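You operate a simulated robot arm through the tools that you are given. There is no shell and no other tool. Be economical: measure what you need, move in short steps, check, and stop when the job is done.

The job below is to be done with a simulated robot arm. You get a single attempt, and the scene is never put back.

TASK
Take the yellow filter on the back of the high bench and put it away on the shelf under the air board. Then fetch the board marked "95" from the top of the funnel bench and set it on the top of the green sack stack. Then pull the green post cover open. The order counts. Set down upright: yellow filter.
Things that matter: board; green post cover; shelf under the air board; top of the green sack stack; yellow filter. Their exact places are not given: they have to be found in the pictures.

Only the result counts: the job must be done as asked and must still hold three seconds after the hand-in. Knocking over, shifting, dropping, spilling or breaking anything else fails it. Lids that push on must go on centred and level and be pressed home; caps that screw on are set level and turned clockwise until they are tight.

THE ROBOT
A 6-joint arm with a two-finger parallel gripper on a trunk, on a base that drives. Base frame: it is fixed to the floor where the robot stands at the start and does not move with it; the origin is under the middle of the robot, x ahead of it, y to its left, z up; the surface under the hand at the start is at about z = 0.86. Lengths are in m, angles in degrees, forces in N, time in s.
Its first joint turns from -166.0 to 166.0 degrees. Places, roughly: board [-2.25, -13.25, 0.75]; green post cover [1.5, -0.2, 0.7]; shelf under the air board (68x18 cm) [-2.04, -0.64, 1.04]; top of the green sack stack [-2.2, -12.2, 0.8]. Payload 3.91 kg.
The TCP is the grasp point between the finger pads, 0.03 m short of the fingertips. In the tool frame z runs along the fingers and y along their closing line. The gripper opens to 0.11 m. The fingers are 0.02 m wide and 0.01 m thick; the gripper's body (0.048 by 0.112 m) begins 0.055 m behind the TCP.
Orientation is told as [roll, pitch, yaw] about the base's x, y, z axes, in that order, counted from this pose: with the fingers straight down and closing along the base's y, the tool's x points along the base's -x, its y along +y and its z along -z.

THE INTERFACE
- The arm moves only by the tool send_rows. Its argument "plan" is one flat list of numbers, 7 for each row, row after row: the shift along the tool's x, y, z in m, then the turn, a rotation vector about the tool's x, y, z in degrees, then the opening, from 0 (shut) to 1 (fully open). In form: [tx, ty, tz, ax, ay, az, fingers, tx, ty, tz, ax, ay, az, fingers, ...]. A call has 1 to 12 rows; each row shifts and turns the commanded pose from where the row before left it, along the tool's axes as they then stand. Rows are played at 5 a second. More than 0.05 m and 8.6 degrees between two rows, or a gripper value outside its range, and nothing of the call is played. Where a pose cannot be reached the arm comes as near as it can. A force on the tool above 40 N (or 10 N above the force at the start of the call, whichever is more), or a blocked arm, ends the call early, and 0.2 s more pass. Each finger travels about 0.108 m/s and halts on what it meets, pressing with about 35 N; the grip force reading is that of the motor and also rises with nothing between the fingers. The clock runs only during rows and for 0.2 s after the last one: add rows that do not move to give the fingers time. It gives the time, the measured TCP pose, the force on the tool (base axes), the opening and the grip force at its end, in the units of the frame above (readings bear some noise), with the torque about the TCP (base axes, N m) and any sound that the robot's microphone picked up.
- Cameras (640 x 400 px; columns grow to the right, rows downward): "scene" is now at [0.7187, -0.0906, 1.2361]; the picture's right is [-0.00, -0.17, 0.99], its down [-0.99, -0.14, -0.02] and it looks along [0.14, -0.98, -0.17] (base axes); focal length 214 px, centre (320, 200). "wrist" rides on the gripper at [0.072, 0.017, -0.103] in the tool frame; the picture's right is [-0.23, 0.97, 0.00], its down [-0.76, -0.18, -0.62] and it looks along [-0.61, -0.14, 0.78] (tool axes); focal length 222 px, centre (320, 200).
- camera(camera): a new picture of that camera. The clock stands still meanwhile.
- roll_base(legs): drives the robot by 1 to 6 legs, each [ahead, left, turn to the left] in m, m and degrees, along the robot's own axes; the way and the turn of a leg run together, so that a leg with both is an arc; at most 1.5 m and 180 degrees a leg. The arm and the cameras ride along, it lands a little off, and it stops where it bumps. It gives what a move gives.
- aim_head(pan, tilt): turns the head with the scene camera to pan (to the left, within 80 degrees either way) and tilt (down, from -29 to 69), counted from straight ahead of the robot. It gives what a move gives.
- measure_at(camera, pixels): for up to 12 pixels [column, row] of the newest picture of that camera ("zoom" is the newest enlarged one), the place [x, y, z] in the base frame of the surface seen there, good to about 0.003 m. The clock stands still meanwhile.
- inspect(camera, box): a new picture of the part [left, top, right, bottom] of that camera's present view, enlarged. The clock stands still meanwhile.
- job_done(): hands the job in; it is judged then, once.

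Keep the steps short. Do not move on a guess: measure, check each grasp and each placing, and mend mistakes. In all there are 110 turns and 98 pictures (those below and enlarged ones count). Leave the gripper open and the arm clear of the work at the hand-in unless told otherwise, and finish with a single line.

The tools are called after "Request:" as a command line: name --argument value ..., lists and objects as JSON in quotes. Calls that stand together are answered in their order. send_rows: Moves the arm, as the interface text tells. Its arguments: {"type":"object","properties":{"plan":{"type":"array","items":{"type":"number"}}},"required":["plan"]} The other tools are called the same way: roll_base (legs) drives the base; aim_head (pan, tilt) turns the head that bears the scene camera; camera (camera) takes a picture; measure_at (camera, pixels) gives the place of the surface under pixels of a picture; inspect (camera, box) takes an enlarged picture of a part of a camera's view; job_done () hands the job in.

At the start:

```text
time: 0.0
ee_pos: [0.5938, -0.0071, 1.1206]
tool_rot: [0.0, 0.0, 0.0]
ft_force: [0.2, -0.1, -0.4]
moment: [0.01, -0.01, 0.01]
opening: 0.11
finger_force: 0.1
robot x, y, heading: [-0.0033, 0.0049, 0.1]
head pan, tilt: [-80.2, -8.2]
```

scene: 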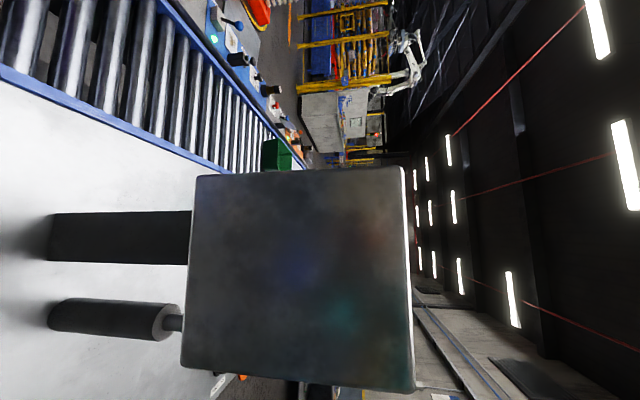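
wrist: 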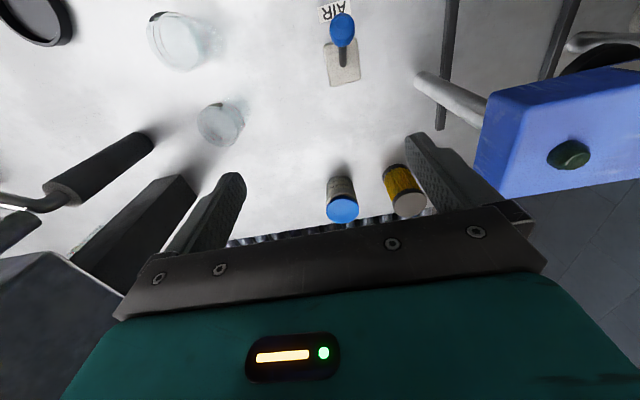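

The wrist view shows a yellow filter near (403,190). I turn the head forward and down to see the bench.

Request:
aim_head --pan 0 --tilt 30

Request:
camera --camera "scene"

Request:
camera --camera "wrist"

Request:
measure_at --camera "wrist" --pixels '[[403, 185], [408, 206], [342, 210], [342, 190], [388, 175], [418, 175], [343, 70], [340, 15], [530, 150], [220, 125]]'

```text
time: 1.5
ee_pos: [0.5958, -0.0069, 1.1204]
tool_rot: [0.0, 0.0, 0.0]
ft_force: [0.6, -0.5, 0.5]
moment: [0.05, -0.01, -0.01]
opening: 0.1098
finger_force: 0.0
robot x, y, heading: [-0.0027, -0.0007, -0.2]
head pan, tilt: [0.0, 30.0]
```

```text
95 pictures are left
```

scene: 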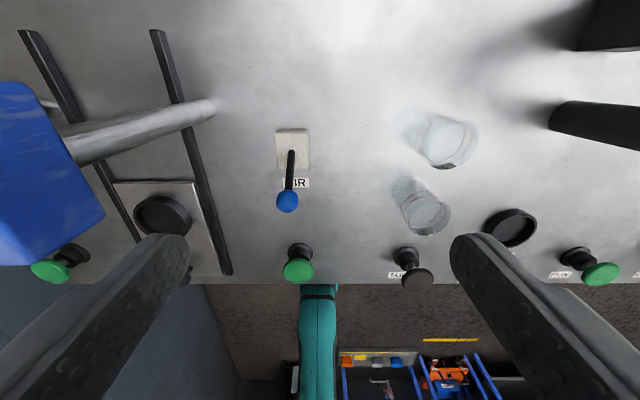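

```text
94 pictures are left
```

wrist: 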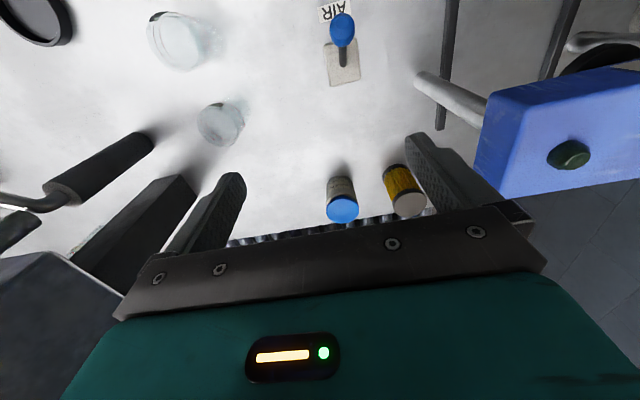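

```text
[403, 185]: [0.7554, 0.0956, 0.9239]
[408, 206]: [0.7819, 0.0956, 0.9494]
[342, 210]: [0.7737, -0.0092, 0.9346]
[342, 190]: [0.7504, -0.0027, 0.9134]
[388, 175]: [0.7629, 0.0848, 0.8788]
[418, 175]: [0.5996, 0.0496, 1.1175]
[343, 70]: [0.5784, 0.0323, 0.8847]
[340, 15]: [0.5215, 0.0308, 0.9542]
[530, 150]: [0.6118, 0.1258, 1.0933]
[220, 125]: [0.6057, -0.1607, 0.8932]
```

The filter with the yellow body sits at about (0.78, 0.096), with a blue-topped lookalike at y≈-0.005. I want a better view of it, so I raise the head.

Request:
aim_head --pan 0 --tilt 0

Request:
camera --camera "scene"

Request:
inspect --camera "wrist" --box '[300, 110, 460, 230]'

```text
time: 2.5
ee_pos: [0.5953, -0.0062, 1.1213]
tool_rot: [0.0, 0.0, 0.0]
ft_force: [-0.1, 0.1, 0.1]
moment: [0.01, -0.04, 0.02]
opening: 0.1101
finger_force: 0.0
robot x, y, heading: [-0.0014, 0.0005, -0.2]
head pan, tilt: [0.0, 0.0]
```

```text
93 pictures are left
```

scene: 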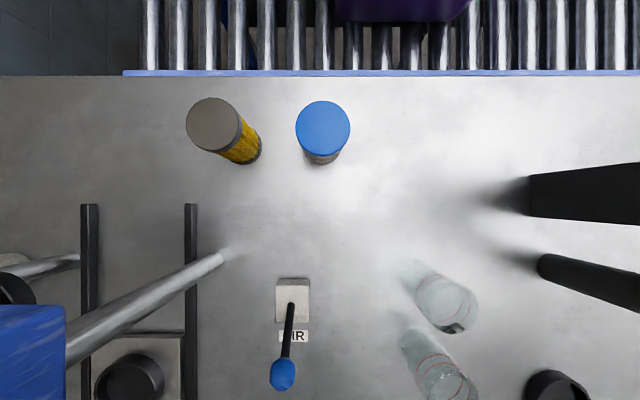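

```text
3.33 times, centred on (380, 170) of wrist
```

zoom: 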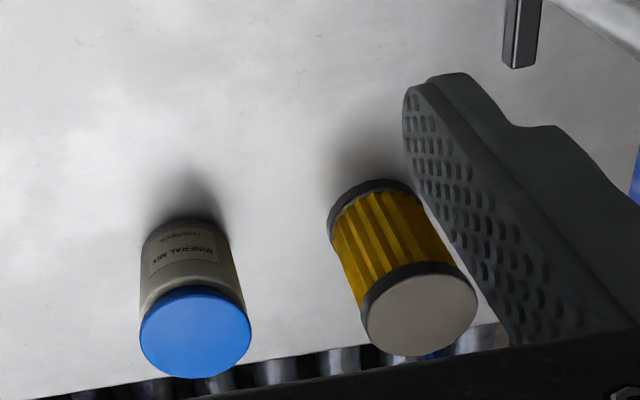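

Now the scene camera looks straight down: filter top at (213,125), blue cap at (323,128). I measure these and the obstacles around.

Request:
measure_at --camera "scene" --pixels '[[213, 125], [190, 125], [237, 120], [213, 100], [213, 149], [244, 148], [323, 128], [262, 165], [150, 170], [190, 215], [140, 300], [30, 340]]'

```text
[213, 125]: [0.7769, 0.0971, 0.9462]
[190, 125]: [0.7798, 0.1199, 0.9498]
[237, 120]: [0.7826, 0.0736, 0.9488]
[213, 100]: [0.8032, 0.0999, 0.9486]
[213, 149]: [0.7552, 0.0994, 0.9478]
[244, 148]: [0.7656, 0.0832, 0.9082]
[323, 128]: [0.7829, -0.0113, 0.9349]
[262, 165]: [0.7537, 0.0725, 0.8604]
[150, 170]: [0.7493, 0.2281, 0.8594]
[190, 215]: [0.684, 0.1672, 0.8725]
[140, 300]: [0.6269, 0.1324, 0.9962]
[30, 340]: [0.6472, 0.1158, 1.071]
```

Filter centre ≈ (0.779, 0.0975), top 0.949, diameter ≈0.05. The blue box on a slanted tube at left needs locating before I move. I look left.

Request:
aim_head --pan 35 --tilt 10

Request:
camera --camera "scene"

```text
time: 3.5
ee_pos: [0.5945, -0.0062, 1.12]
tool_rot: [0.1, 0.0, 0.0]
ft_force: [0.1, -0.9, 0.3]
moment: [0.02, -0.02, 0.03]
opening: 0.1101
finger_force: 0.0
robot x, y, heading: [0.0006, 0.0001, 0.0]
head pan, tilt: [35.0, 10.0]
```

```text
91 pictures are left
```

scene: 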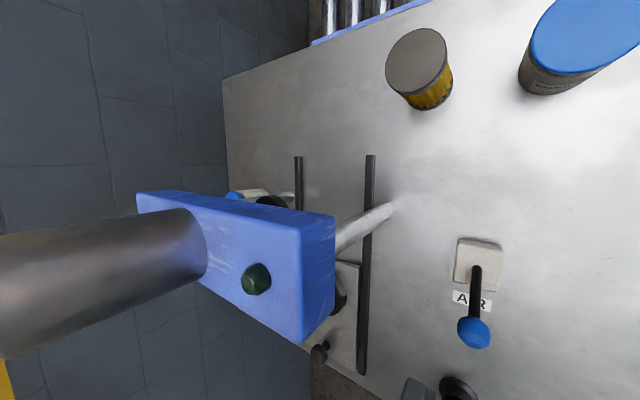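

Request:
measure_at --camera "scene" --pixels '[[140, 195], [330, 220], [328, 290], [300, 340], [305, 225], [292, 340], [205, 270], [150, 230], [100, 270], [10, 300], [350, 230]]'

```text
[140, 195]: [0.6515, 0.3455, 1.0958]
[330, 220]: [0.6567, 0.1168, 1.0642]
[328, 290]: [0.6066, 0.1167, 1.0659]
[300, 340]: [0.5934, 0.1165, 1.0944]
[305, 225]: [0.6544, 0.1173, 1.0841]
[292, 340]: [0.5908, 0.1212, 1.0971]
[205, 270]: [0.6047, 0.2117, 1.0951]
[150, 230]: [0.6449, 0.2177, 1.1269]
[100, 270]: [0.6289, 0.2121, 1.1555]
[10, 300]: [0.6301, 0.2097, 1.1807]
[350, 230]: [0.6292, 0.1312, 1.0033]
```

The blue box spans x 0.59–0.657, y 0.117–0.345, z up to 1.097 with a column above. To keep the forearm clear I may shift the base a bit right; check the right side first.

Request:
aim_head --pan -45 --tilt 15

Request:
camera --camera "scene"

Request:
measure_at --camera "scene" --pixels '[[320, 200], [400, 200], [500, 200], [320, 100], [400, 100], [500, 100], [320, 300], [400, 300], [500, 300], [560, 200], [250, 200], [600, 300]]'

```text
time: 5.0
ee_pos: [0.5945, -0.0068, 1.1191]
tool_rot: [0.0, 0.0, 0.0]
ft_force: [-0.3, 0.3, 0.0]
moment: [0.01, 0.01, 0.02]
opening: 0.1101
finger_force: 0.0
robot x, y, heading: [0.0013, 0.0005, 0.2]
head pan, tilt: [-45.0, 15.0]
```

```text
90 pictures are left
```

scene: 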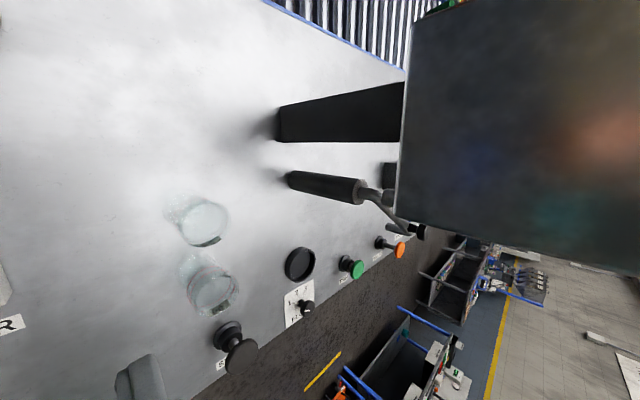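

```text
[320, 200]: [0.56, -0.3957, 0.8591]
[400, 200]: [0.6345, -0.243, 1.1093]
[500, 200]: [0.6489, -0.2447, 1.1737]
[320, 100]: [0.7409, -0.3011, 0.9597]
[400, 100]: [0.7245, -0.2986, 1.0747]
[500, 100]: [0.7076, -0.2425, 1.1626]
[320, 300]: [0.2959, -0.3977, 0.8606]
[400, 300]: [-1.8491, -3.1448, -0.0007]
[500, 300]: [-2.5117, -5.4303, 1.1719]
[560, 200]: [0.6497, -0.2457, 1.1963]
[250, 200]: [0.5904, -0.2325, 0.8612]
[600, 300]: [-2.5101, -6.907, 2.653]
```

A panel stands at y≈-0.243, x>0.63, so only a small shift: 0.12 m right.

Request:
roll_base --legs '[[0, -0.12, 0]]'

Request:
aim_head --pan 0 --tilt 0

Request:
camera --camera "scene"

```text
time: 6.2
ee_pos: [0.5937, -0.1238, 1.1203]
tool_rot: [-0.1, 0.0, 0.1]
ft_force: [0.5, -0.1, -0.4]
moment: [0.01, 0.04, 0.01]
opening: 0.1098
finger_force: 0.1
robot x, y, heading: [-0.0016, -0.1167, 0.1]
head pan, tilt: [-45.0, 15.0]
```

```text
time: 7.4
ee_pos: [0.5942, -0.1257, 1.1204]
tool_rot: [0.1, 0.0, 0.1]
ft_force: [0.3, 0.4, 0.8]
moment: [-0.01, -0.03, -0.04]
opening: 0.1101
finger_force: 0.1
robot x, y, heading: [-0.0013, -0.1178, -0.1]
head pan, tilt: [0.0, 0.0]
```

```text
89 pictures are left
```

scene: 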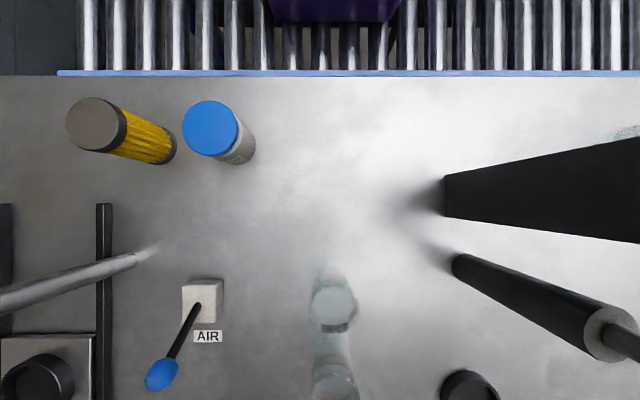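

Before choosing the grip I want to see the shelf (behind the robot). I look backward first for driving room.

Request:
aim_head --pan 0 --tilt 69

Request:
camera --camera "scene"

```text
time: 8.8
ee_pos: [0.5946, -0.1255, 1.1194]
tool_rot: [0.0, 0.0, 0.1]
ft_force: [0.1, 0.7, -0.2]
moment: [0.02, -0.02, -0.01]
opening: 0.11
finger_force: 0.1
robot x, y, heading: [0.0011, -0.1158, 0.2]
head pan, tilt: [0.0, 68.8]
```

```text
88 pictures are left
```

scene: 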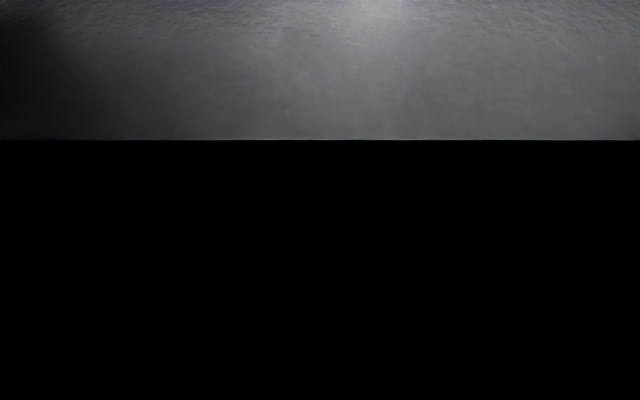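

That view was into the gripper. I swing the head aside and look back-right instead.

Request:
aim_head --pan -80 --tilt 50

Request:
camera --camera "scene"

Request:
aim_head --pan 80 --tilt 50

Request:
camera --camera "scene"

```text
time: 10.3
ee_pos: [0.5951, -0.1256, 1.1217]
tool_rot: [0.0, 0.0, 0.2]
ft_force: [0.5, -0.1, 0.4]
moment: [-0.02, -0.01, 0.03]
opening: 0.11
finger_force: 0.1
robot x, y, heading: [0.0025, -0.1201, 0.1]
head pan, tilt: [-80.0, 50.0]
```

```text
87 pictures are left
```

scene: 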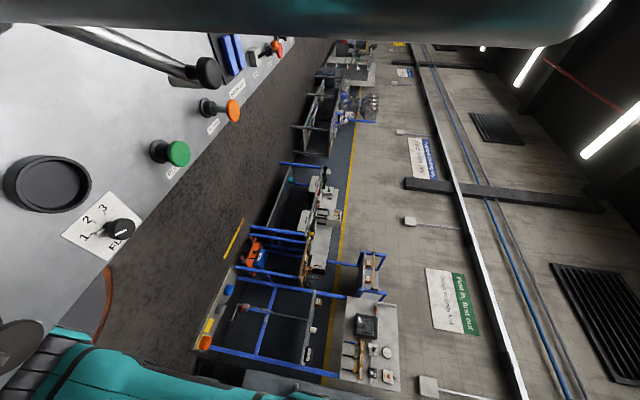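

```text
time: 12.8
ee_pos: [0.5954, -0.1249, 1.1197]
tool_rot: [0.0, 0.0, 0.1]
ft_force: [-0.1, 0.0, 0.0]
moment: [-0.01, -0.02, 0.01]
opening: 0.1099
finger_force: 0.0
robot x, y, heading: [0.0039, -0.1165, 0.1]
head pan, tilt: [80.0, 50.0]
```

```text
86 pictures are left
```

scene: 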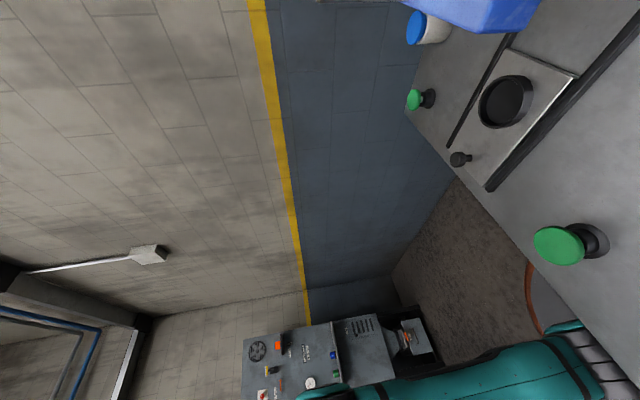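

Board-like panels appear: (300,365) in this picture. I zoom and measure it.

Request:
inspect --camera "scene" --box '[220, 290, 460, 400]'

Request:
measure_at --camera "scene" --pixels '[[250, 350], [300, 340], [365, 340], [380, 375], [340, 350], [410, 335], [300, 385], [410, 250]]'

Request:
aim_head --pan -80 --tilt 60

Request:
inspect --camera "scene" --box '[180, 150, 440, 400]'

```text
2.67 times, centred on (340, 345) of scene
```

zoom: 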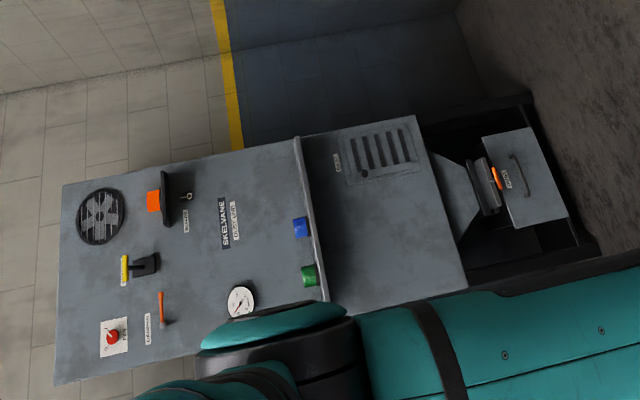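

```text
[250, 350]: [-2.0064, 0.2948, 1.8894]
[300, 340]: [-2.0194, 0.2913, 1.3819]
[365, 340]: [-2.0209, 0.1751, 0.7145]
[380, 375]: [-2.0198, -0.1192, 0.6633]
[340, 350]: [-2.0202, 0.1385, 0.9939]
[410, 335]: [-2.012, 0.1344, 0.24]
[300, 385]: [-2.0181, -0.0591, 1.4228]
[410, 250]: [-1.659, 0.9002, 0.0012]
```

```text
time: 15.2
ee_pos: [0.5947, -0.1257, 1.1197]
tool_rot: [-0.1, 0.1, 0.1]
ft_force: [-0.2, -0.1, 0.0]
moment: [0.04, -0.01, 0.0]
opening: 0.1099
finger_force: 0.1
robot x, y, heading: [0.001, -0.1182, -0.4]
head pan, tilt: [-80.0, 60.0]
```

```text
1.60 times, centred on (310, 275) of scene
```

zoom: 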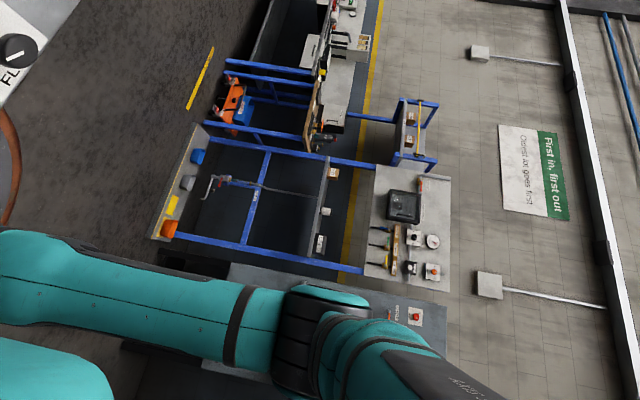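

The white air board at (410,230) sits above a blue rack with a shelf edge at (325,210). Measure it.

Request:
measure_at --camera "zoom" --pixels '[[380, 180], [380, 268], [445, 180], [323, 165], [318, 245], [333, 173], [190, 140], [160, 235], [225, 180], [328, 210], [345, 205], [345, 255]]'

Request:
inspect --camera "scene" --box '[270, 235, 380, 340]'

```text
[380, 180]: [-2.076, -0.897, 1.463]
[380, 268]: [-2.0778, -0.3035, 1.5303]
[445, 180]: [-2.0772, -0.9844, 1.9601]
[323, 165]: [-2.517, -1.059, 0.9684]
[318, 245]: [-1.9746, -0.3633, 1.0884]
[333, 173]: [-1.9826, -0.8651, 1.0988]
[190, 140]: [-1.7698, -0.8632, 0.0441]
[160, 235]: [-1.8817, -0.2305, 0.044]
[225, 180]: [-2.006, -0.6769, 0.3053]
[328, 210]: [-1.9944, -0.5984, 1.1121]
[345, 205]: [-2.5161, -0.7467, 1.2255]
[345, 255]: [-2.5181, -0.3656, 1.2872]
```

```text
3.81 times, centred on (325, 288) of scene
```

zoom: 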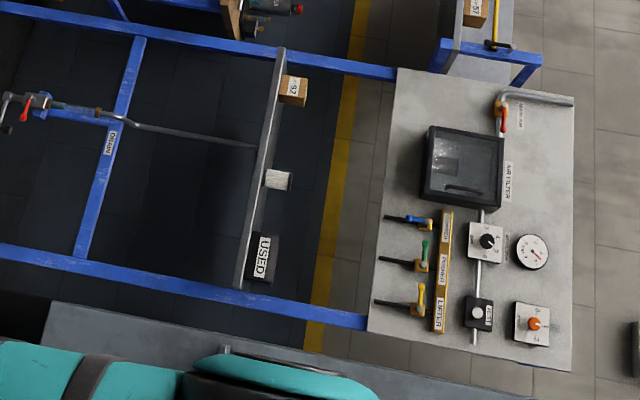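

Shelf at x≈-1.95…-2.13, z≈1.04, open above at its front. A straight-down grip suits. Now I move forward at height, then left over the filter (clear of the blue box at x<0.66).

Request:
send_rows --plan '[-0.046, 0, 0, 0, 0, 0, 0.8, -0.046, 0, 0, 0, 0, 0, 0.8, -0.046, 0, 0, 0, 0, 0, 0.8, -0.046, 0, 0, 0, 0, 0, 0.8, 0, 0.045, 0, 0, 0, 0, 0.8, 0, 0.045, 0, 0, 0, 0, 0.8, 0, 0.045, 0, 0, 0, 0, 0.8, 0, 0.045, 0, 0, 0, 0, 0.8, 0, 0.043, 0, 0, 0, 0, 0.8, 0, 0, 0.04, 0, 0, 0, 0.8, 0, 0, 0.04, 0, 0, 0, 0.8, 0, 0, 0, 0, 0, 0, 0.8]'

Request:
camera --camera "wrist"

Request:
aim_head --pan 30 --tilt 20

Request:
camera --camera "scene"

```text
time: 17.8
ee_pos: [0.7785, 0.0981, 1.04]
tool_rot: [0.0, -0.1, 0.2]
ft_force: [0.1, -0.2, 0.3]
moment: [0.01, 0.03, 0.01]
opening: 0.0878
finger_force: 0.1
robot x, y, heading: [-0.0025, -0.12, -0.1]
head pan, tilt: [-80.0, 60.0]
```

```text
82 pictures are left
```

wrist: 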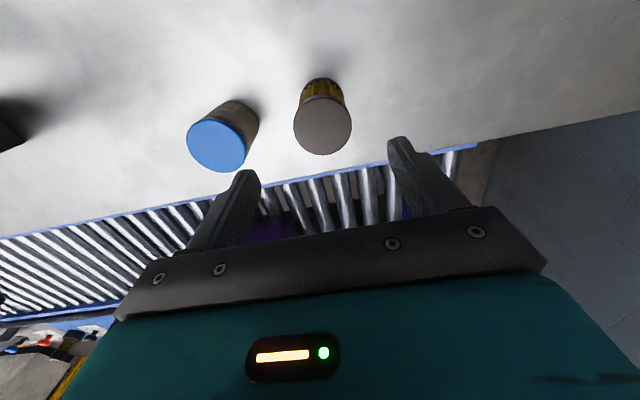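

```text
time: 19.7
ee_pos: [0.7792, 0.0994, 1.0388]
tool_rot: [0.0, -0.1, 0.1]
ft_force: [-0.4, -0.2, -1.2]
moment: [-0.01, 0.0, 0.0]
opening: 0.088
finger_force: 0.0
robot x, y, heading: [0.0021, -0.1161, 0.2]
head pan, tilt: [30.0, 20.0]
```

```text
81 pictures are left
```

scene: 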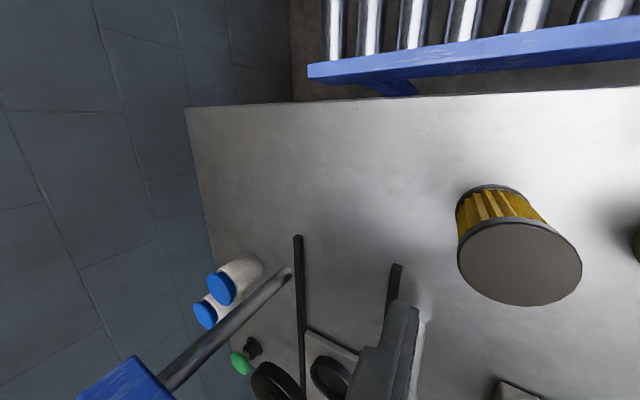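

I verify the filter top from the wrist view.

Request:
measure_at --camera "wrist" --pixels '[[322, 126], [295, 126], [350, 126], [322, 100], [322, 150], [215, 145], [240, 130]]'

```text
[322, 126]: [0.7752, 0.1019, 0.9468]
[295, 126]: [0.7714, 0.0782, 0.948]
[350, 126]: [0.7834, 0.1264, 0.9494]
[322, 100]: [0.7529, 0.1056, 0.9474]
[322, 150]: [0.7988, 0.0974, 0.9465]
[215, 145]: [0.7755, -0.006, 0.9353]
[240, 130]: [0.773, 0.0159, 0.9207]
```

Centre ≈ (0.777, 0.101). Descend to z≈0.915 and close.

Request:
send_rows --plan '[0.002, 0.002, 0.042, 0, 0, 0, 0.8, 0, 0, 0.042, 0, 0, 0, 0.8, 0, 0, 0.04, 0, 0, 0, 0.8, 0, 0, 0, 0, 0, 0, 0.8, 0, 0, 0, 0, 0, 0, 0.3, 0, 0, 0, 0, 0, 0, 0.3, 0, 0, 0, 0, 0, 0, 0.3]'

```text
time: 21.3
ee_pos: [0.7771, 0.1007, 0.9169]
tool_rot: [-0.1, 0.0, 0.1]
ft_force: [0.1, -1.0, -0.2]
moment: [0.0, 0.01, 0.04]
opening: 0.0528
finger_force: 34.4
robot x, y, heading: [0.0029, -0.1225, -0.1]
head pan, tilt: [30.0, 20.0]
```

Gripped (0.053 opening, 34 N). Lift and return right, then back.

Request:
send_rows --plan '[0, 0, -0.045, 0, 0, 0, 0.3, 0, 0, -0.045, 0, 0, 0, 0.3, 0, 0, -0.045, 0, 0, 0, 0.3, 0, 0, -0.045, 0, 0, 0, 0.3, 0, 0, -0.045, 0, 0, 0, 0.3, 0, -0.045, 0, 0, 0, 0, 0.3, 0, -0.045, 0, 0, 0, 0, 0.3, 0, -0.045, 0, 0, 0, 0, 0.3, 0, -0.045, 0, 0, 0, 0, 0.3, 0, 0, 0, 0, 0, 0, 0.3]'

Request:
send_rows --plan '[0.045, 0, 0, 0, 0, 0, 0.3, 0.045, 0, 0, 0, 0, 0, 0.3, 0.045, 0, 0, 0, 0, 0, 0.3, 0.045, 0, 0, 0, 0, 0, 0.3, 0.045, 0, 0, 0, 0, 0, 0.3, 0.045, 0, 0, 0, 0, 0, 0.3, 0, 0, 0, 0, 0, 0, 0.3]'

Request:
camera --camera "wrist"

```text
time: 23.5
ee_pos: [0.7756, -0.0822, 1.1409]
tool_rot: [-0.1, 0.1, 0.1]
ft_force: [0.5, 0.6, -1.2]
moment: [0.01, -0.03, -0.02]
opening: 0.0526
finger_force: 35.0
robot x, y, heading: [-0.0006, -0.12, 0.2]
head pan, tilt: [30.0, 20.0]
```

```text
time: 25.1
ee_pos: [0.5055, -0.0779, 1.1414]
tool_rot: [0.0, 0.0, 0.1]
ft_force: [0.2, -0.1, -1.5]
moment: [0.02, 0.0, 0.01]
opening: 0.0527
finger_force: 35.1
robot x, y, heading: [0.0005, -0.1216, -0.2]
head pan, tilt: [30.0, 20.0]
```

```text
80 pictures are left
```

wrist: 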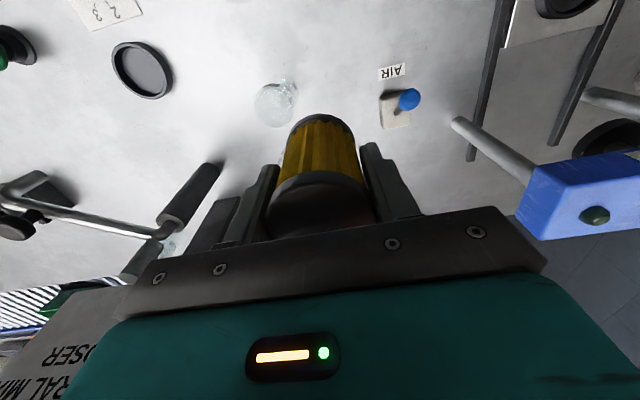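

Filter held. Drive back 0.7 m and turn around.

Request:
roll_base --legs '[[-0.7, 0, 0], [0, 0, 90]]'

Request:
aim_head --pan 80 --tilt 20

Request:
camera --camera "scene"

```text
time: 32.8
ee_pos: [-0.7344, 0.3921, 1.1418]
tool_rot: [0.1, 0.0, 88.2]
ft_force: [0.0, 0.2, -1.2]
moment: [0.02, 0.02, 0.03]
opening: 0.0527
finger_force: 34.6
robot x, y, heading: [-0.7123, -0.1136, 88.5]
head pan, tilt: [30.0, 20.0]
```

```text
time: 34.0
ee_pos: [-0.7346, 0.3928, 1.1401]
tool_rot: [0.1, 0.1, 88.3]
ft_force: [-0.3, -0.2, -2.2]
moment: [0.0, -0.03, 0.02]
opening: 0.0529
finger_force: 34.9
robot x, y, heading: [-0.7125, -0.1169, 88.3]
head pan, tilt: [80.0, 20.0]
```

```text
79 pictures are left
```

scene: 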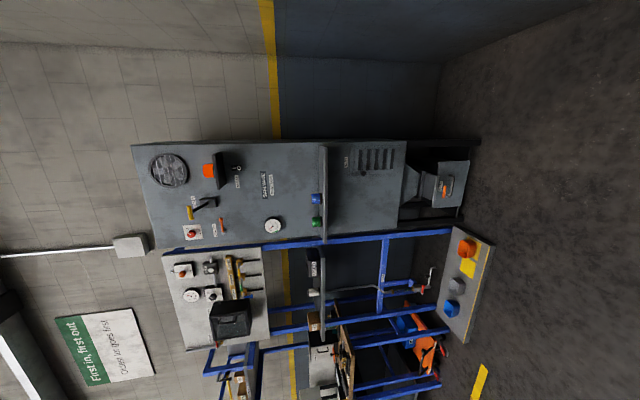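

I zoom on the shelf.

Request:
inspect --camera "scene" --box '[200, 225, 360, 345]'

Request:
measure_at --camera "zoom" --pixels '[[455, 120], [455, 165], [452, 265], [460, 320], [475, 395], [250, 150], [270, 240], [440, 220], [490, 120], [285, 350]]'

```text
3.33 times, centred on (280, 285) of scene
```

zoom: 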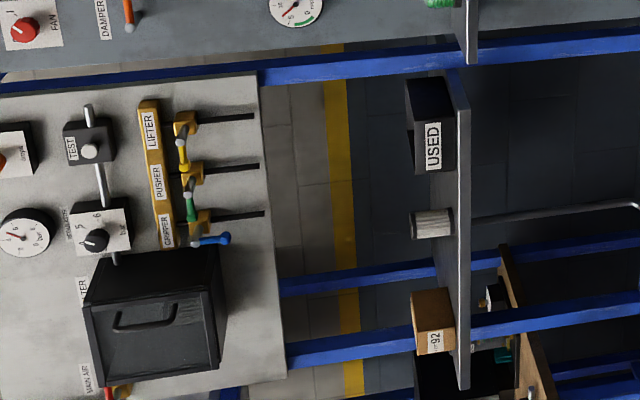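

```text
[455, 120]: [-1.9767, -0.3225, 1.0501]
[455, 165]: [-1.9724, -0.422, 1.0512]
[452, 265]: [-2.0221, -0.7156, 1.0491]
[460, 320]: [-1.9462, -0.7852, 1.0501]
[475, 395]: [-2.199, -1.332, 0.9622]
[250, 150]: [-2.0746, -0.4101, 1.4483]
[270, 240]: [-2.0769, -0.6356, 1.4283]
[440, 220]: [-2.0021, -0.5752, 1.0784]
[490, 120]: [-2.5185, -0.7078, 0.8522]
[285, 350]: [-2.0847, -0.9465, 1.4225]
```

Free spot between the white roll (y≈-0.575) and box "92" (y≈-0.8). Turn the rest, shift left 0.5 m, then look.

Request:
roll_base --legs '[[0, 0, 91.5], [0, 0.5, 0]]'

Request:
aim_head --pan 0 --tilt -29

Request:
camera --camera "scene"

Request:
camera --camera "wrist"

```text
time: 40.8
ee_pos: [-1.228, -0.6489, 1.1406]
tool_rot: [0.0, -0.1, 178.8]
ft_force: [-0.2, -0.1, -2.2]
moment: [-0.04, 0.0, 0.02]
opening: 0.053
finger_force: 34.9
robot x, y, heading: [-0.7228, -0.6171, 178.7]
head pan, tilt: [80.0, 20.0]
```

```text
time: 42.3
ee_pos: [-1.227, -0.6498, 1.1411]
tool_rot: [0.0, -0.1, 178.8]
ft_force: [0.0, -0.2, -1.2]
moment: [0.02, 0.0, -0.01]
opening: 0.053
finger_force: 35.2
robot x, y, heading: [-0.7212, -0.6201, 178.8]
head pan, tilt: [0.0, -28.6]
```

```text
77 pictures are left
```

scene: 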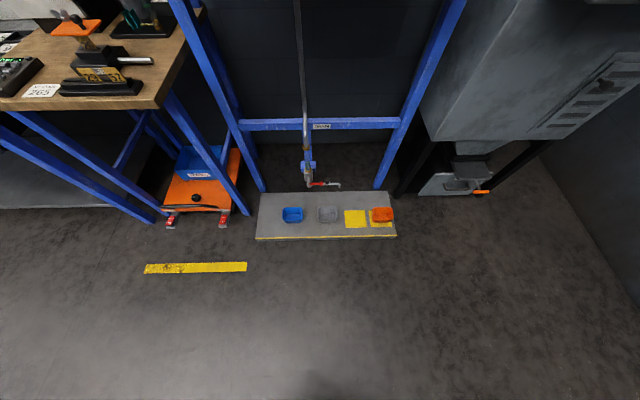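

```text
76 pictures are left
```

wrist: 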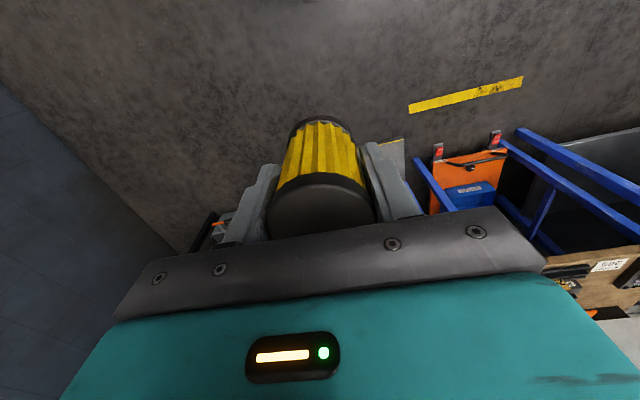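

Measure the bench on the left for clearance, raise the arm 0.1 m.

Request:
measure_at --camera "scene" --pixels '[[160, 105], [205, 15], [160, 220], [248, 212], [190, 205], [440, 125], [256, 238], [395, 236]]'

Request:
send_rows --plan '[0, 0, -0.04, 0, 0, 0, 0.3, 0, 0, -0.04, 0, 0, 0, 0.3, 0, 0, -0.02, 0, 0, 0, 0.3]'

```text
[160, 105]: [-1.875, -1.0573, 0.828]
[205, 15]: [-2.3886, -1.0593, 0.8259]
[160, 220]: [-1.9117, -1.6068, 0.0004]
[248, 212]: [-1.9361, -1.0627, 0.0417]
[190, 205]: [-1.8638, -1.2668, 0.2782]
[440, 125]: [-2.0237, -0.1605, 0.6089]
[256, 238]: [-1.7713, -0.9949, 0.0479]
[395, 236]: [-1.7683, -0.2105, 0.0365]
```

```text
time: 43.1
ee_pos: [-1.2286, -0.6498, 1.2424]
tool_rot: [-0.1, 0.1, 178.9]
ft_force: [0.9, -0.3, -2.2]
moment: [-0.03, 0.03, -0.01]
opening: 0.0529
finger_force: 34.7
robot x, y, heading: [-0.7223, -0.6188, 178.9]
head pan, tilt: [0.0, -28.6]
```

Clear ahead to x≈-1.77. Drive 0.48 m ahead and look at the shelf.

Request:
roll_base --legs '[[0.48, 0, 1]]'

Request:
camera --camera "scene"

Request:
camera --camera "wrist"

```text
time: 45.9
ee_pos: [-1.7071, -0.6521, 1.2413]
tool_rot: [-0.1, -0.1, 179.8]
ft_force: [0.0, 0.1, -1.0]
moment: [0.03, 0.03, 0.01]
opening: 0.0526
finger_force: 34.9
robot x, y, heading: [-1.1971, -0.6137, 179.8]
head pan, tilt: [0.0, -28.6]
```

```text
75 pictures are left
```

scene: 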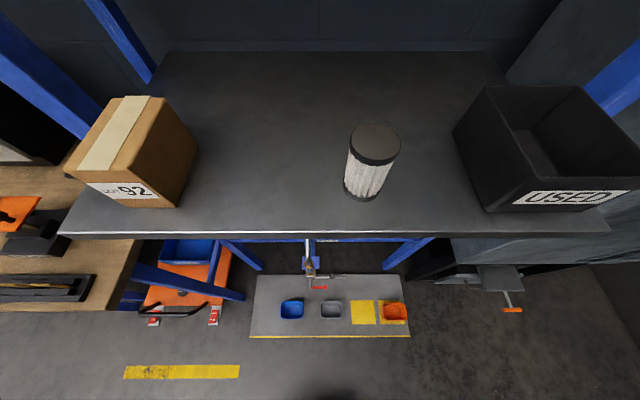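

```text
74 pictures are left
```

wrist: 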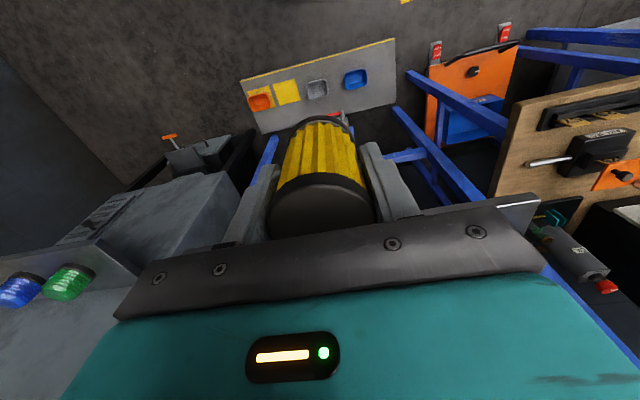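

Good view: free spot around (265,180) between box and white filter. Measure.

Request:
measure_at --camera "scene" --pixels '[[265, 180], [265, 230], [180, 205], [200, 150], [165, 100], [348, 190], [350, 150], [375, 140], [265, 150], [265, 60], [120, 145]]'

```text
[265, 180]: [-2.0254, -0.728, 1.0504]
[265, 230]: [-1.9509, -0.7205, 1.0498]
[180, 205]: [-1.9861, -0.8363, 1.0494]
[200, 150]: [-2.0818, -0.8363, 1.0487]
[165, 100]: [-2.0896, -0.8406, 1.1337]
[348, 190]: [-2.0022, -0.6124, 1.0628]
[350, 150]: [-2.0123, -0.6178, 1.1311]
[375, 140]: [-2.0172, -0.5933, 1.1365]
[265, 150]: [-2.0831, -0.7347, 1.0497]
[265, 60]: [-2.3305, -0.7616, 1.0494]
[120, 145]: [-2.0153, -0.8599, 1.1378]
```

Spot: x=-2.005, y=-0.727, shelf z 1.05. Lower to TCP 1.15 in front of the shelf, shift left, then go in.

Request:
send_rows --plan '[0, 0.04, 0.045, 0, 0, 0, 0.3, 0, 0.035, 0.045, 0, 0, 0, 0.3, -0.045, 0, 0, 0, 0, 0, 0.3, -0.045, 0, 0, 0, 0, 0, 0.3, -0.045, 0, 0, 0, 0, 0, 0.3, -0.045, 0, 0, 0, 0, 0, 0.3, -0.045, 0, 0, 0, 0, 0, 0.3, -0.045, 0, 0, 0, 0, 0, 0.3, -0.028, 0, 0, 0, 0, 0, 0.3, 0, 0, 0, 0, 0, 0, 0.3]'

Request:
camera --camera "wrist"

```text
refused: row 1 steps farther than a row can; nothing moved
```

```text
73 pictures are left
```

wrist: 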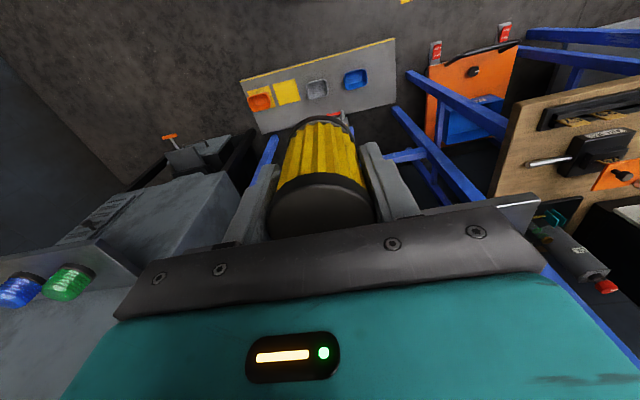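

Step was too long; I split it.

Request:
send_rows --plan '[0, 0.025, 0.03, 0, 0, 0, 0.3, 0, 0.025, 0.03, 0, 0, 0, 0.3, 0, 0.025, 0.03, 0, 0, 0, 0.3, -0.045, 0, 0, 0, 0, 0, 0.3, -0.045, 0, 0, 0, 0, 0, 0.3, -0.045, 0, 0, 0, 0, 0, 0.3, -0.045, 0, 0, 0, 0, 0, 0.3, -0.045, 0, 0, 0, 0, 0, 0.3, -0.045, 0, 0, 0, 0, 0, 0.3, -0.028, 0, 0, 0, 0, 0, 0.3, 0, 0, 0, 0, 0, 0, 0.3]'

Request:
camera --camera "wrist"

```text
time: 48.3
ee_pos: [-2.0036, -0.7266, 1.1502]
tool_rot: [0.0, 0.0, 179.8]
ft_force: [0.5, -0.3, -1.3]
moment: [0.0, 0.03, 0.02]
opening: 0.0527
finger_force: 35.1
robot x, y, heading: [-1.1995, -0.6154, 179.9]
head pan, tilt: [0.0, -28.6]
```

```text
72 pictures are left
```

wrist: 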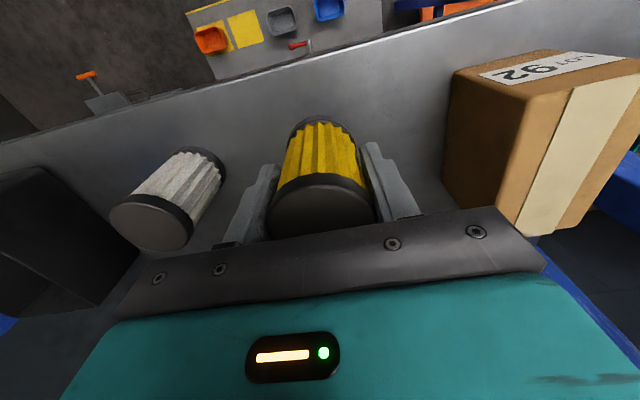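

Well placed. Lower 0.036, then 3 mm steps watching force.

Request:
send_rows --plan '[0, 0, 0.02, 0, 0, 0, 0.3, 0, 0, 0.017, 0, 0, 0, 0.3, 0, 0, 0.003, 0, 0, 0, 0.3, 0, 0, 0.002, 0, 0, 0, 0.3, 0, 0, 0.001, 0, 0, 0, 0.3, 0, 0, 0, 0, 0, 0, 0.3]'

```text
time: 49.7
ee_pos: [-2.005, -0.7264, 1.1084]
tool_rot: [-0.1, -0.1, 179.8]
ft_force: [-3.1, -0.1, 7.3]
moment: [-0.01, 0.04, -0.03]
opening: 0.0527
finger_force: 34.9
robot x, y, heading: [-1.1976, -0.6115, 179.6]
head pan, tilt: [0.0, -28.6]
```

Contact (7 N upward). Open moderately, then rise.

Request:
send_rows --plan '[0, 0, 0, 0, 0, 0, 0.7, 0, 0, 0, 0, 0, 0, 0.7, 0, 0, 0, 0, 0, 0, 0.7, 0, 0, -0.04, 0, 0, 0, 0.7, 0, 0, -0.04, 0, 0, 0, 0.7, 0, 0, -0.015, 0, 0, 0, 0.7, 0.045, 0, 0, 0, 0, 0, 0.7, 0.045, 0, 0, 0, 0, 0, 0.7, 0.045, 0, 0, 0, 0, 0, 0.7, 0.045, 0, 0, 0, 0, 0, 0.7, 0.045, 0, 0, 0, 0, 0, 0.7, 0.045, 0, 0, 0, 0, 0, 0.7]'

Request:
camera --camera "scene"

```text
time: 52.3
ee_pos: [-1.7373, -0.726, 1.2024]
tool_rot: [0.0, 0.1, 179.8]
ft_force: [-1.4, -0.5, -1.2]
moment: [0.01, -0.15, 0.0]
opening: 0.077
finger_force: 0.0
robot x, y, heading: [-1.2016, -0.617, 179.8]
head pan, tilt: [0.0, -28.6]
```

```text
71 pictures are left
```

scene: 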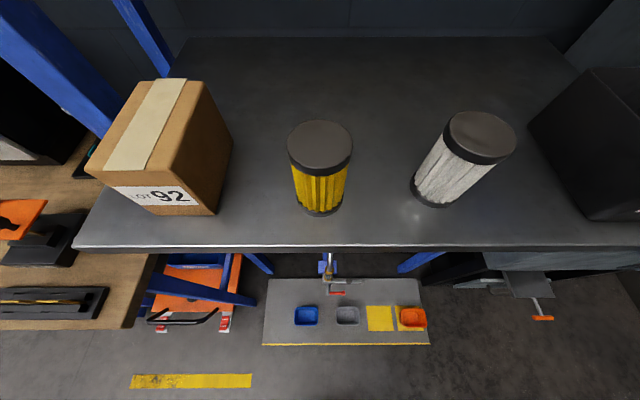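

Filter stands upright on the shelf. Next: retreat, turn to face -y, and tip the wrist so its camera looks ahead.

Request:
roll_base --legs '[[-0.3, 0, 0], [0, 0, 90]]'

Request:
send_rows --plan '[0.03, 0, 0, 0, -8, 0, 1, 0.03, 0, 0, 0, -8, 0, 1, 0.03, 0, 0, 0, -8, 0, 1, 0.03, 0, 0, 0, -8, 0, 1, 0.0, 0, 0, 0, -8, 0, 1, 0, 0, 0, 0, -8, 0, 1]'

Request:
camera --camera "wrist"

```text
time: 58.1
ee_pos: [-0.8007, -1.1547, 1.2038]
tool_rot: [0.0, 0.0, -91.7]
ft_force: [-0.3, 0.3, 0.8]
moment: [0.04, 0.02, -0.03]
opening: 0.0769
finger_force: 0.1
robot x, y, heading: [-0.8966, -0.6172, -92.1]
head pan, tilt: [0.0, -28.6]
```

```text
time: 59.5
ee_pos: [-0.7969, -1.0389, 1.1792]
tool_rot: [-0.1, -48.1, -91.8]
ft_force: [-0.3, 0.5, -1.0]
moment: [0.0, 0.05, 0.0]
opening: 0.1101
finger_force: 0.1
robot x, y, heading: [-0.8997, -0.6146, -91.7]
head pan, tilt: [0.0, -28.6]
```

```text
70 pictures are left
```

wrist: 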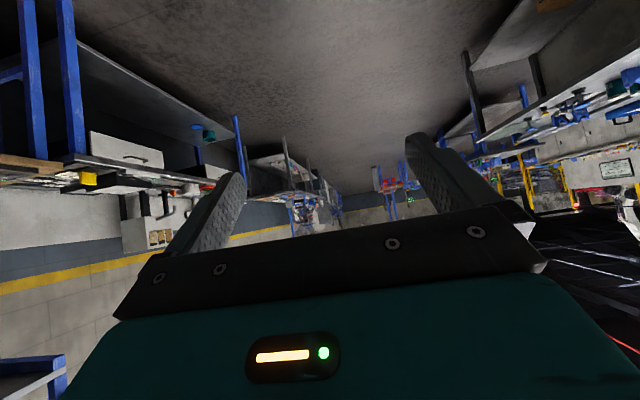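

View is upside-down but shows a clear aisle. Measure aisle borders and the far things.

Request:
measure_at --camera "wrist" --pixels '[[235, 120], [285, 140], [310, 165], [340, 195], [375, 170], [405, 195], [485, 130], [465, 60], [325, 175], [300, 215], [70, 10], [400, 160]]'

Request:
inspect --camera "wrist" --box '[220, 120, 440, 240]'

```text
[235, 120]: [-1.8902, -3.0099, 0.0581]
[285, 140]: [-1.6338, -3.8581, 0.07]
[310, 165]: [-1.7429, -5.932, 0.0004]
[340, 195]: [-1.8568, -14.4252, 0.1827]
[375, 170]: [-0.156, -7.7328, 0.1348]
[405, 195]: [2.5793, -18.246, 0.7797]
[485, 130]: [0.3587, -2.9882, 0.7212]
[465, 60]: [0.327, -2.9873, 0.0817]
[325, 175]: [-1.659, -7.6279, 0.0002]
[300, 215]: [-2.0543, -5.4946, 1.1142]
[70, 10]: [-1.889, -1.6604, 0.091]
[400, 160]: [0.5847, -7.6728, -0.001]
```

```text
2.91 times, centred on (330, 180) of wrist
```

zoom: 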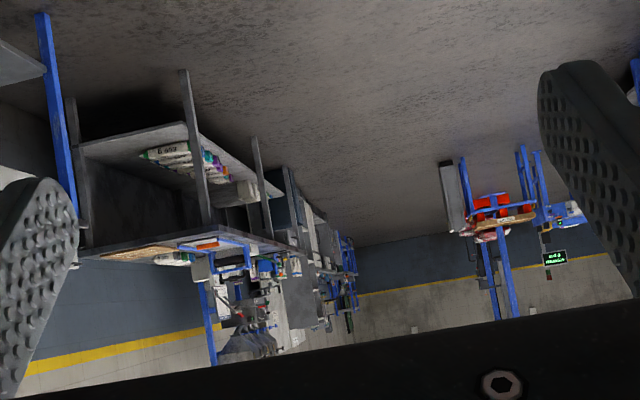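

Aisle free from x≈-1.63 to ≈-0.2 (stand at y≈-7.7). Straighten and drive 6 m along x≈-0.9.

Request:
roll_base --legs '[[0, 0, 1.7], [1.5, 0, 0], [1.5, 0, 0], [1.5, 0, 0], [1.0, 0, 0]]'

Request:
camera --camera "wrist"

```text
time: 86.2
ee_pos: [-0.8219, -6.5481, 1.179]
tool_rot: [0.0, -48.0, -92.1]
ft_force: [-0.3, 0.3, 0.8]
moment: [0.02, 0.0, -0.01]
opening: 0.11
finger_force: 0.1
robot x, y, heading: [-0.9216, -6.1233, -92.3]
head pan, tilt: [0.0, -28.6]
```

```text
68 pictures are left
```

wrist: 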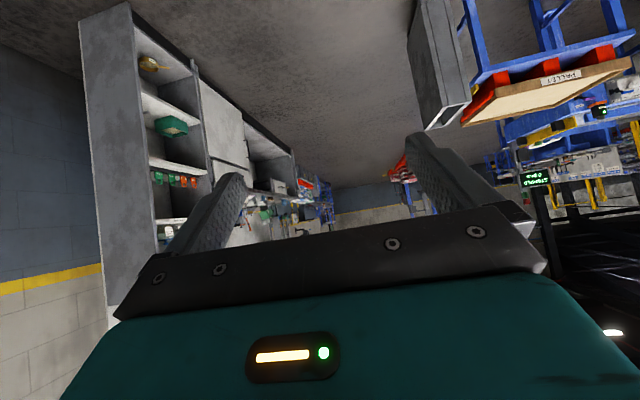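

Request:
measure_at --camera "wrist" --pixels '[[420, 60], [450, 40], [195, 65], [240, 105], [290, 150], [330, 195], [395, 170], [265, 210], [315, 185], [420, 130], [130, 20]]'

Request:
inspect --camera "wrist" --box '[230, 130, 440, 250]'

```text
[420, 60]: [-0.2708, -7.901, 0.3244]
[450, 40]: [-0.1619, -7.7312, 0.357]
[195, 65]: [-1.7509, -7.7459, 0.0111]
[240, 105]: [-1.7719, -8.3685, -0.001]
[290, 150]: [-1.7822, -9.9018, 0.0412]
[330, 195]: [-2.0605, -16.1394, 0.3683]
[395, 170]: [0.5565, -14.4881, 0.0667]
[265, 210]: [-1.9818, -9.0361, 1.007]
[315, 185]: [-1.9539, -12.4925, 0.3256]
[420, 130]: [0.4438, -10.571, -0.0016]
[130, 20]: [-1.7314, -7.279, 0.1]
```

```text
3.05 times, centred on (335, 190) of wrist
```

zoom: 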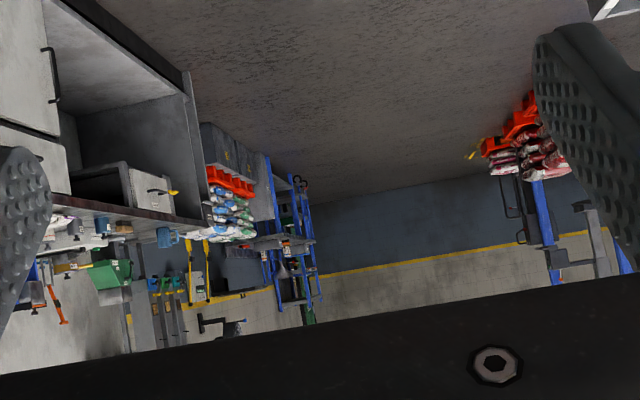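

Clear. Drive on 5.8 m to y≈-11.9.

Request:
roll_base --legs '[[0, 0, 2.0], [1.5, 0, 0], [1.5, 0, 0], [1.5, 0, 0], [1.3, 0, 0]]'

Request:
aim_head --pan -75 --tilt 10

Request:
camera --camera "scene"

Request:
camera --camera "wrist"

```text
time: 114.0
ee_pos: [-0.7478, -12.2915, 1.1793]
tool_rot: [0.1, -48.1, -89.5]
ft_force: [0.5, 0.8, 0.2]
moment: [0.01, 0.0, 0.02]
opening: 0.1099
finger_force: 0.1
robot x, y, heading: [-0.866, -11.8708, -89.4]
head pan, tilt: [0.0, -28.6]
```

```text
time: 115.5
ee_pos: [-0.7472, -12.2915, 1.1784]
tool_rot: [-0.1, -48.0, -89.4]
ft_force: [0.3, 0.4, -0.5]
moment: [0.01, -0.01, -0.01]
opening: 0.1103
finger_force: 0.1
robot x, y, heading: [-0.8661, -11.8686, -89.7]
head pan, tilt: [-75.0, 10.0]
```

```text
66 pictures are left
```

scene: 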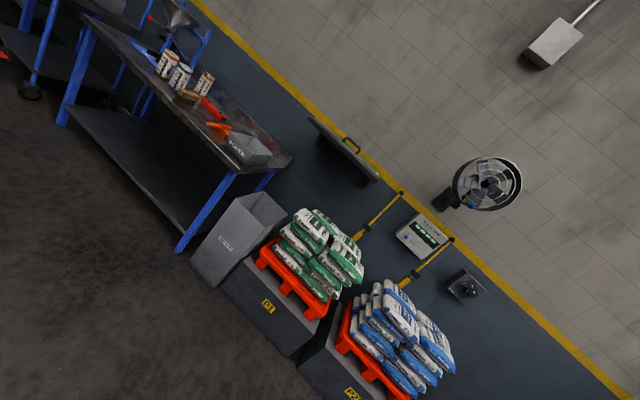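

```text
65 pictures are left
```

wrist: 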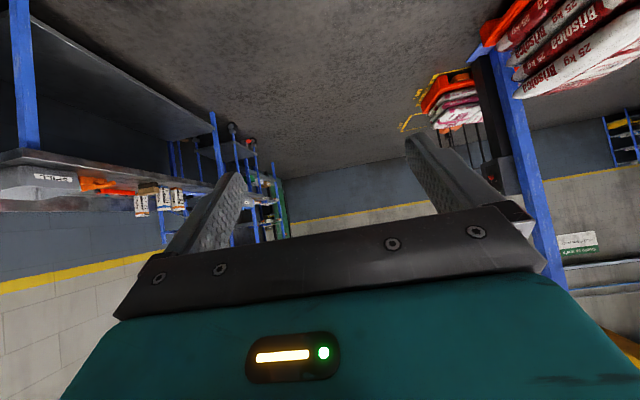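

Green sacks at (320,255); funnel bench at (190,100). Zoom and measure.

Request:
inspect --camera "scene" --box '[100, 0, 300, 170]'

Request:
inspect --camera "scene" --box '[180, 170, 400, 370]'

Request:
measure_at --camera "scene" --pixels '[[320, 225], [345, 225], [355, 270], [325, 290], [270, 250], [250, 160], [183, 248], [290, 155], [60, 120], [190, 95], [220, 270], [300, 350]]'

```text
2.35 times, centred on (200, 85) of scene
```

zoom: 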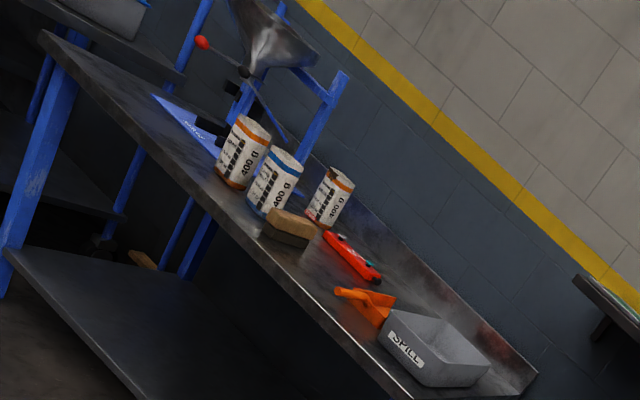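

```text
2.00 times, centred on (290, 270) of scene
```

zoom: 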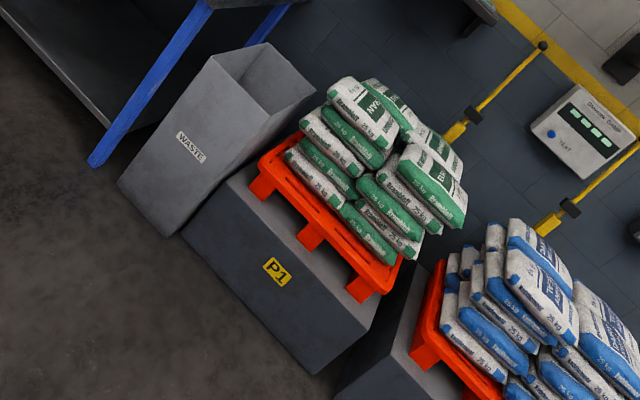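

```text
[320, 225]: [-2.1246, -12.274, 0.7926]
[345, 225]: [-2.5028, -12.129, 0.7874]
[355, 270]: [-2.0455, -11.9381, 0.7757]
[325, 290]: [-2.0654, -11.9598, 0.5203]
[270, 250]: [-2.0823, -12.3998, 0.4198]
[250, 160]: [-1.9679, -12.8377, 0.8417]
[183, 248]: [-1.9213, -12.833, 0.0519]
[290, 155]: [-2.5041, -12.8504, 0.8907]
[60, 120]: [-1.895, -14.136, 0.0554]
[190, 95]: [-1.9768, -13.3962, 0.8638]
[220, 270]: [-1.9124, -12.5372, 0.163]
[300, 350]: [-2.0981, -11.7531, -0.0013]
```

I need a close look at the bench: drive to y≈-13.2 and face -x.

Request:
roll_base --legs '[[1.35, 0, 0], [0, 0, -90.5]]'

Request:
camera --camera "wrist"

```text
time: 126.2
ee_pos: [-1.2931, -13.3353, 1.1786]
tool_rot: [0.0, -48.0, 178.0]
ft_force: [-0.3, -0.2, -0.2]
moment: [0.01, 0.0, 0.02]
opening: 0.1099
finger_force: 0.1
robot x, y, heading: [-0.8705, -13.2361, 178.0]
head pan, tilt: [-75.0, 10.0]
```

```text
62 pictures are left
```

wrist: 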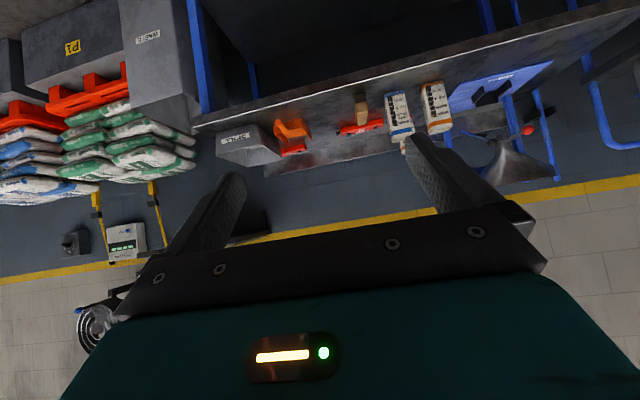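

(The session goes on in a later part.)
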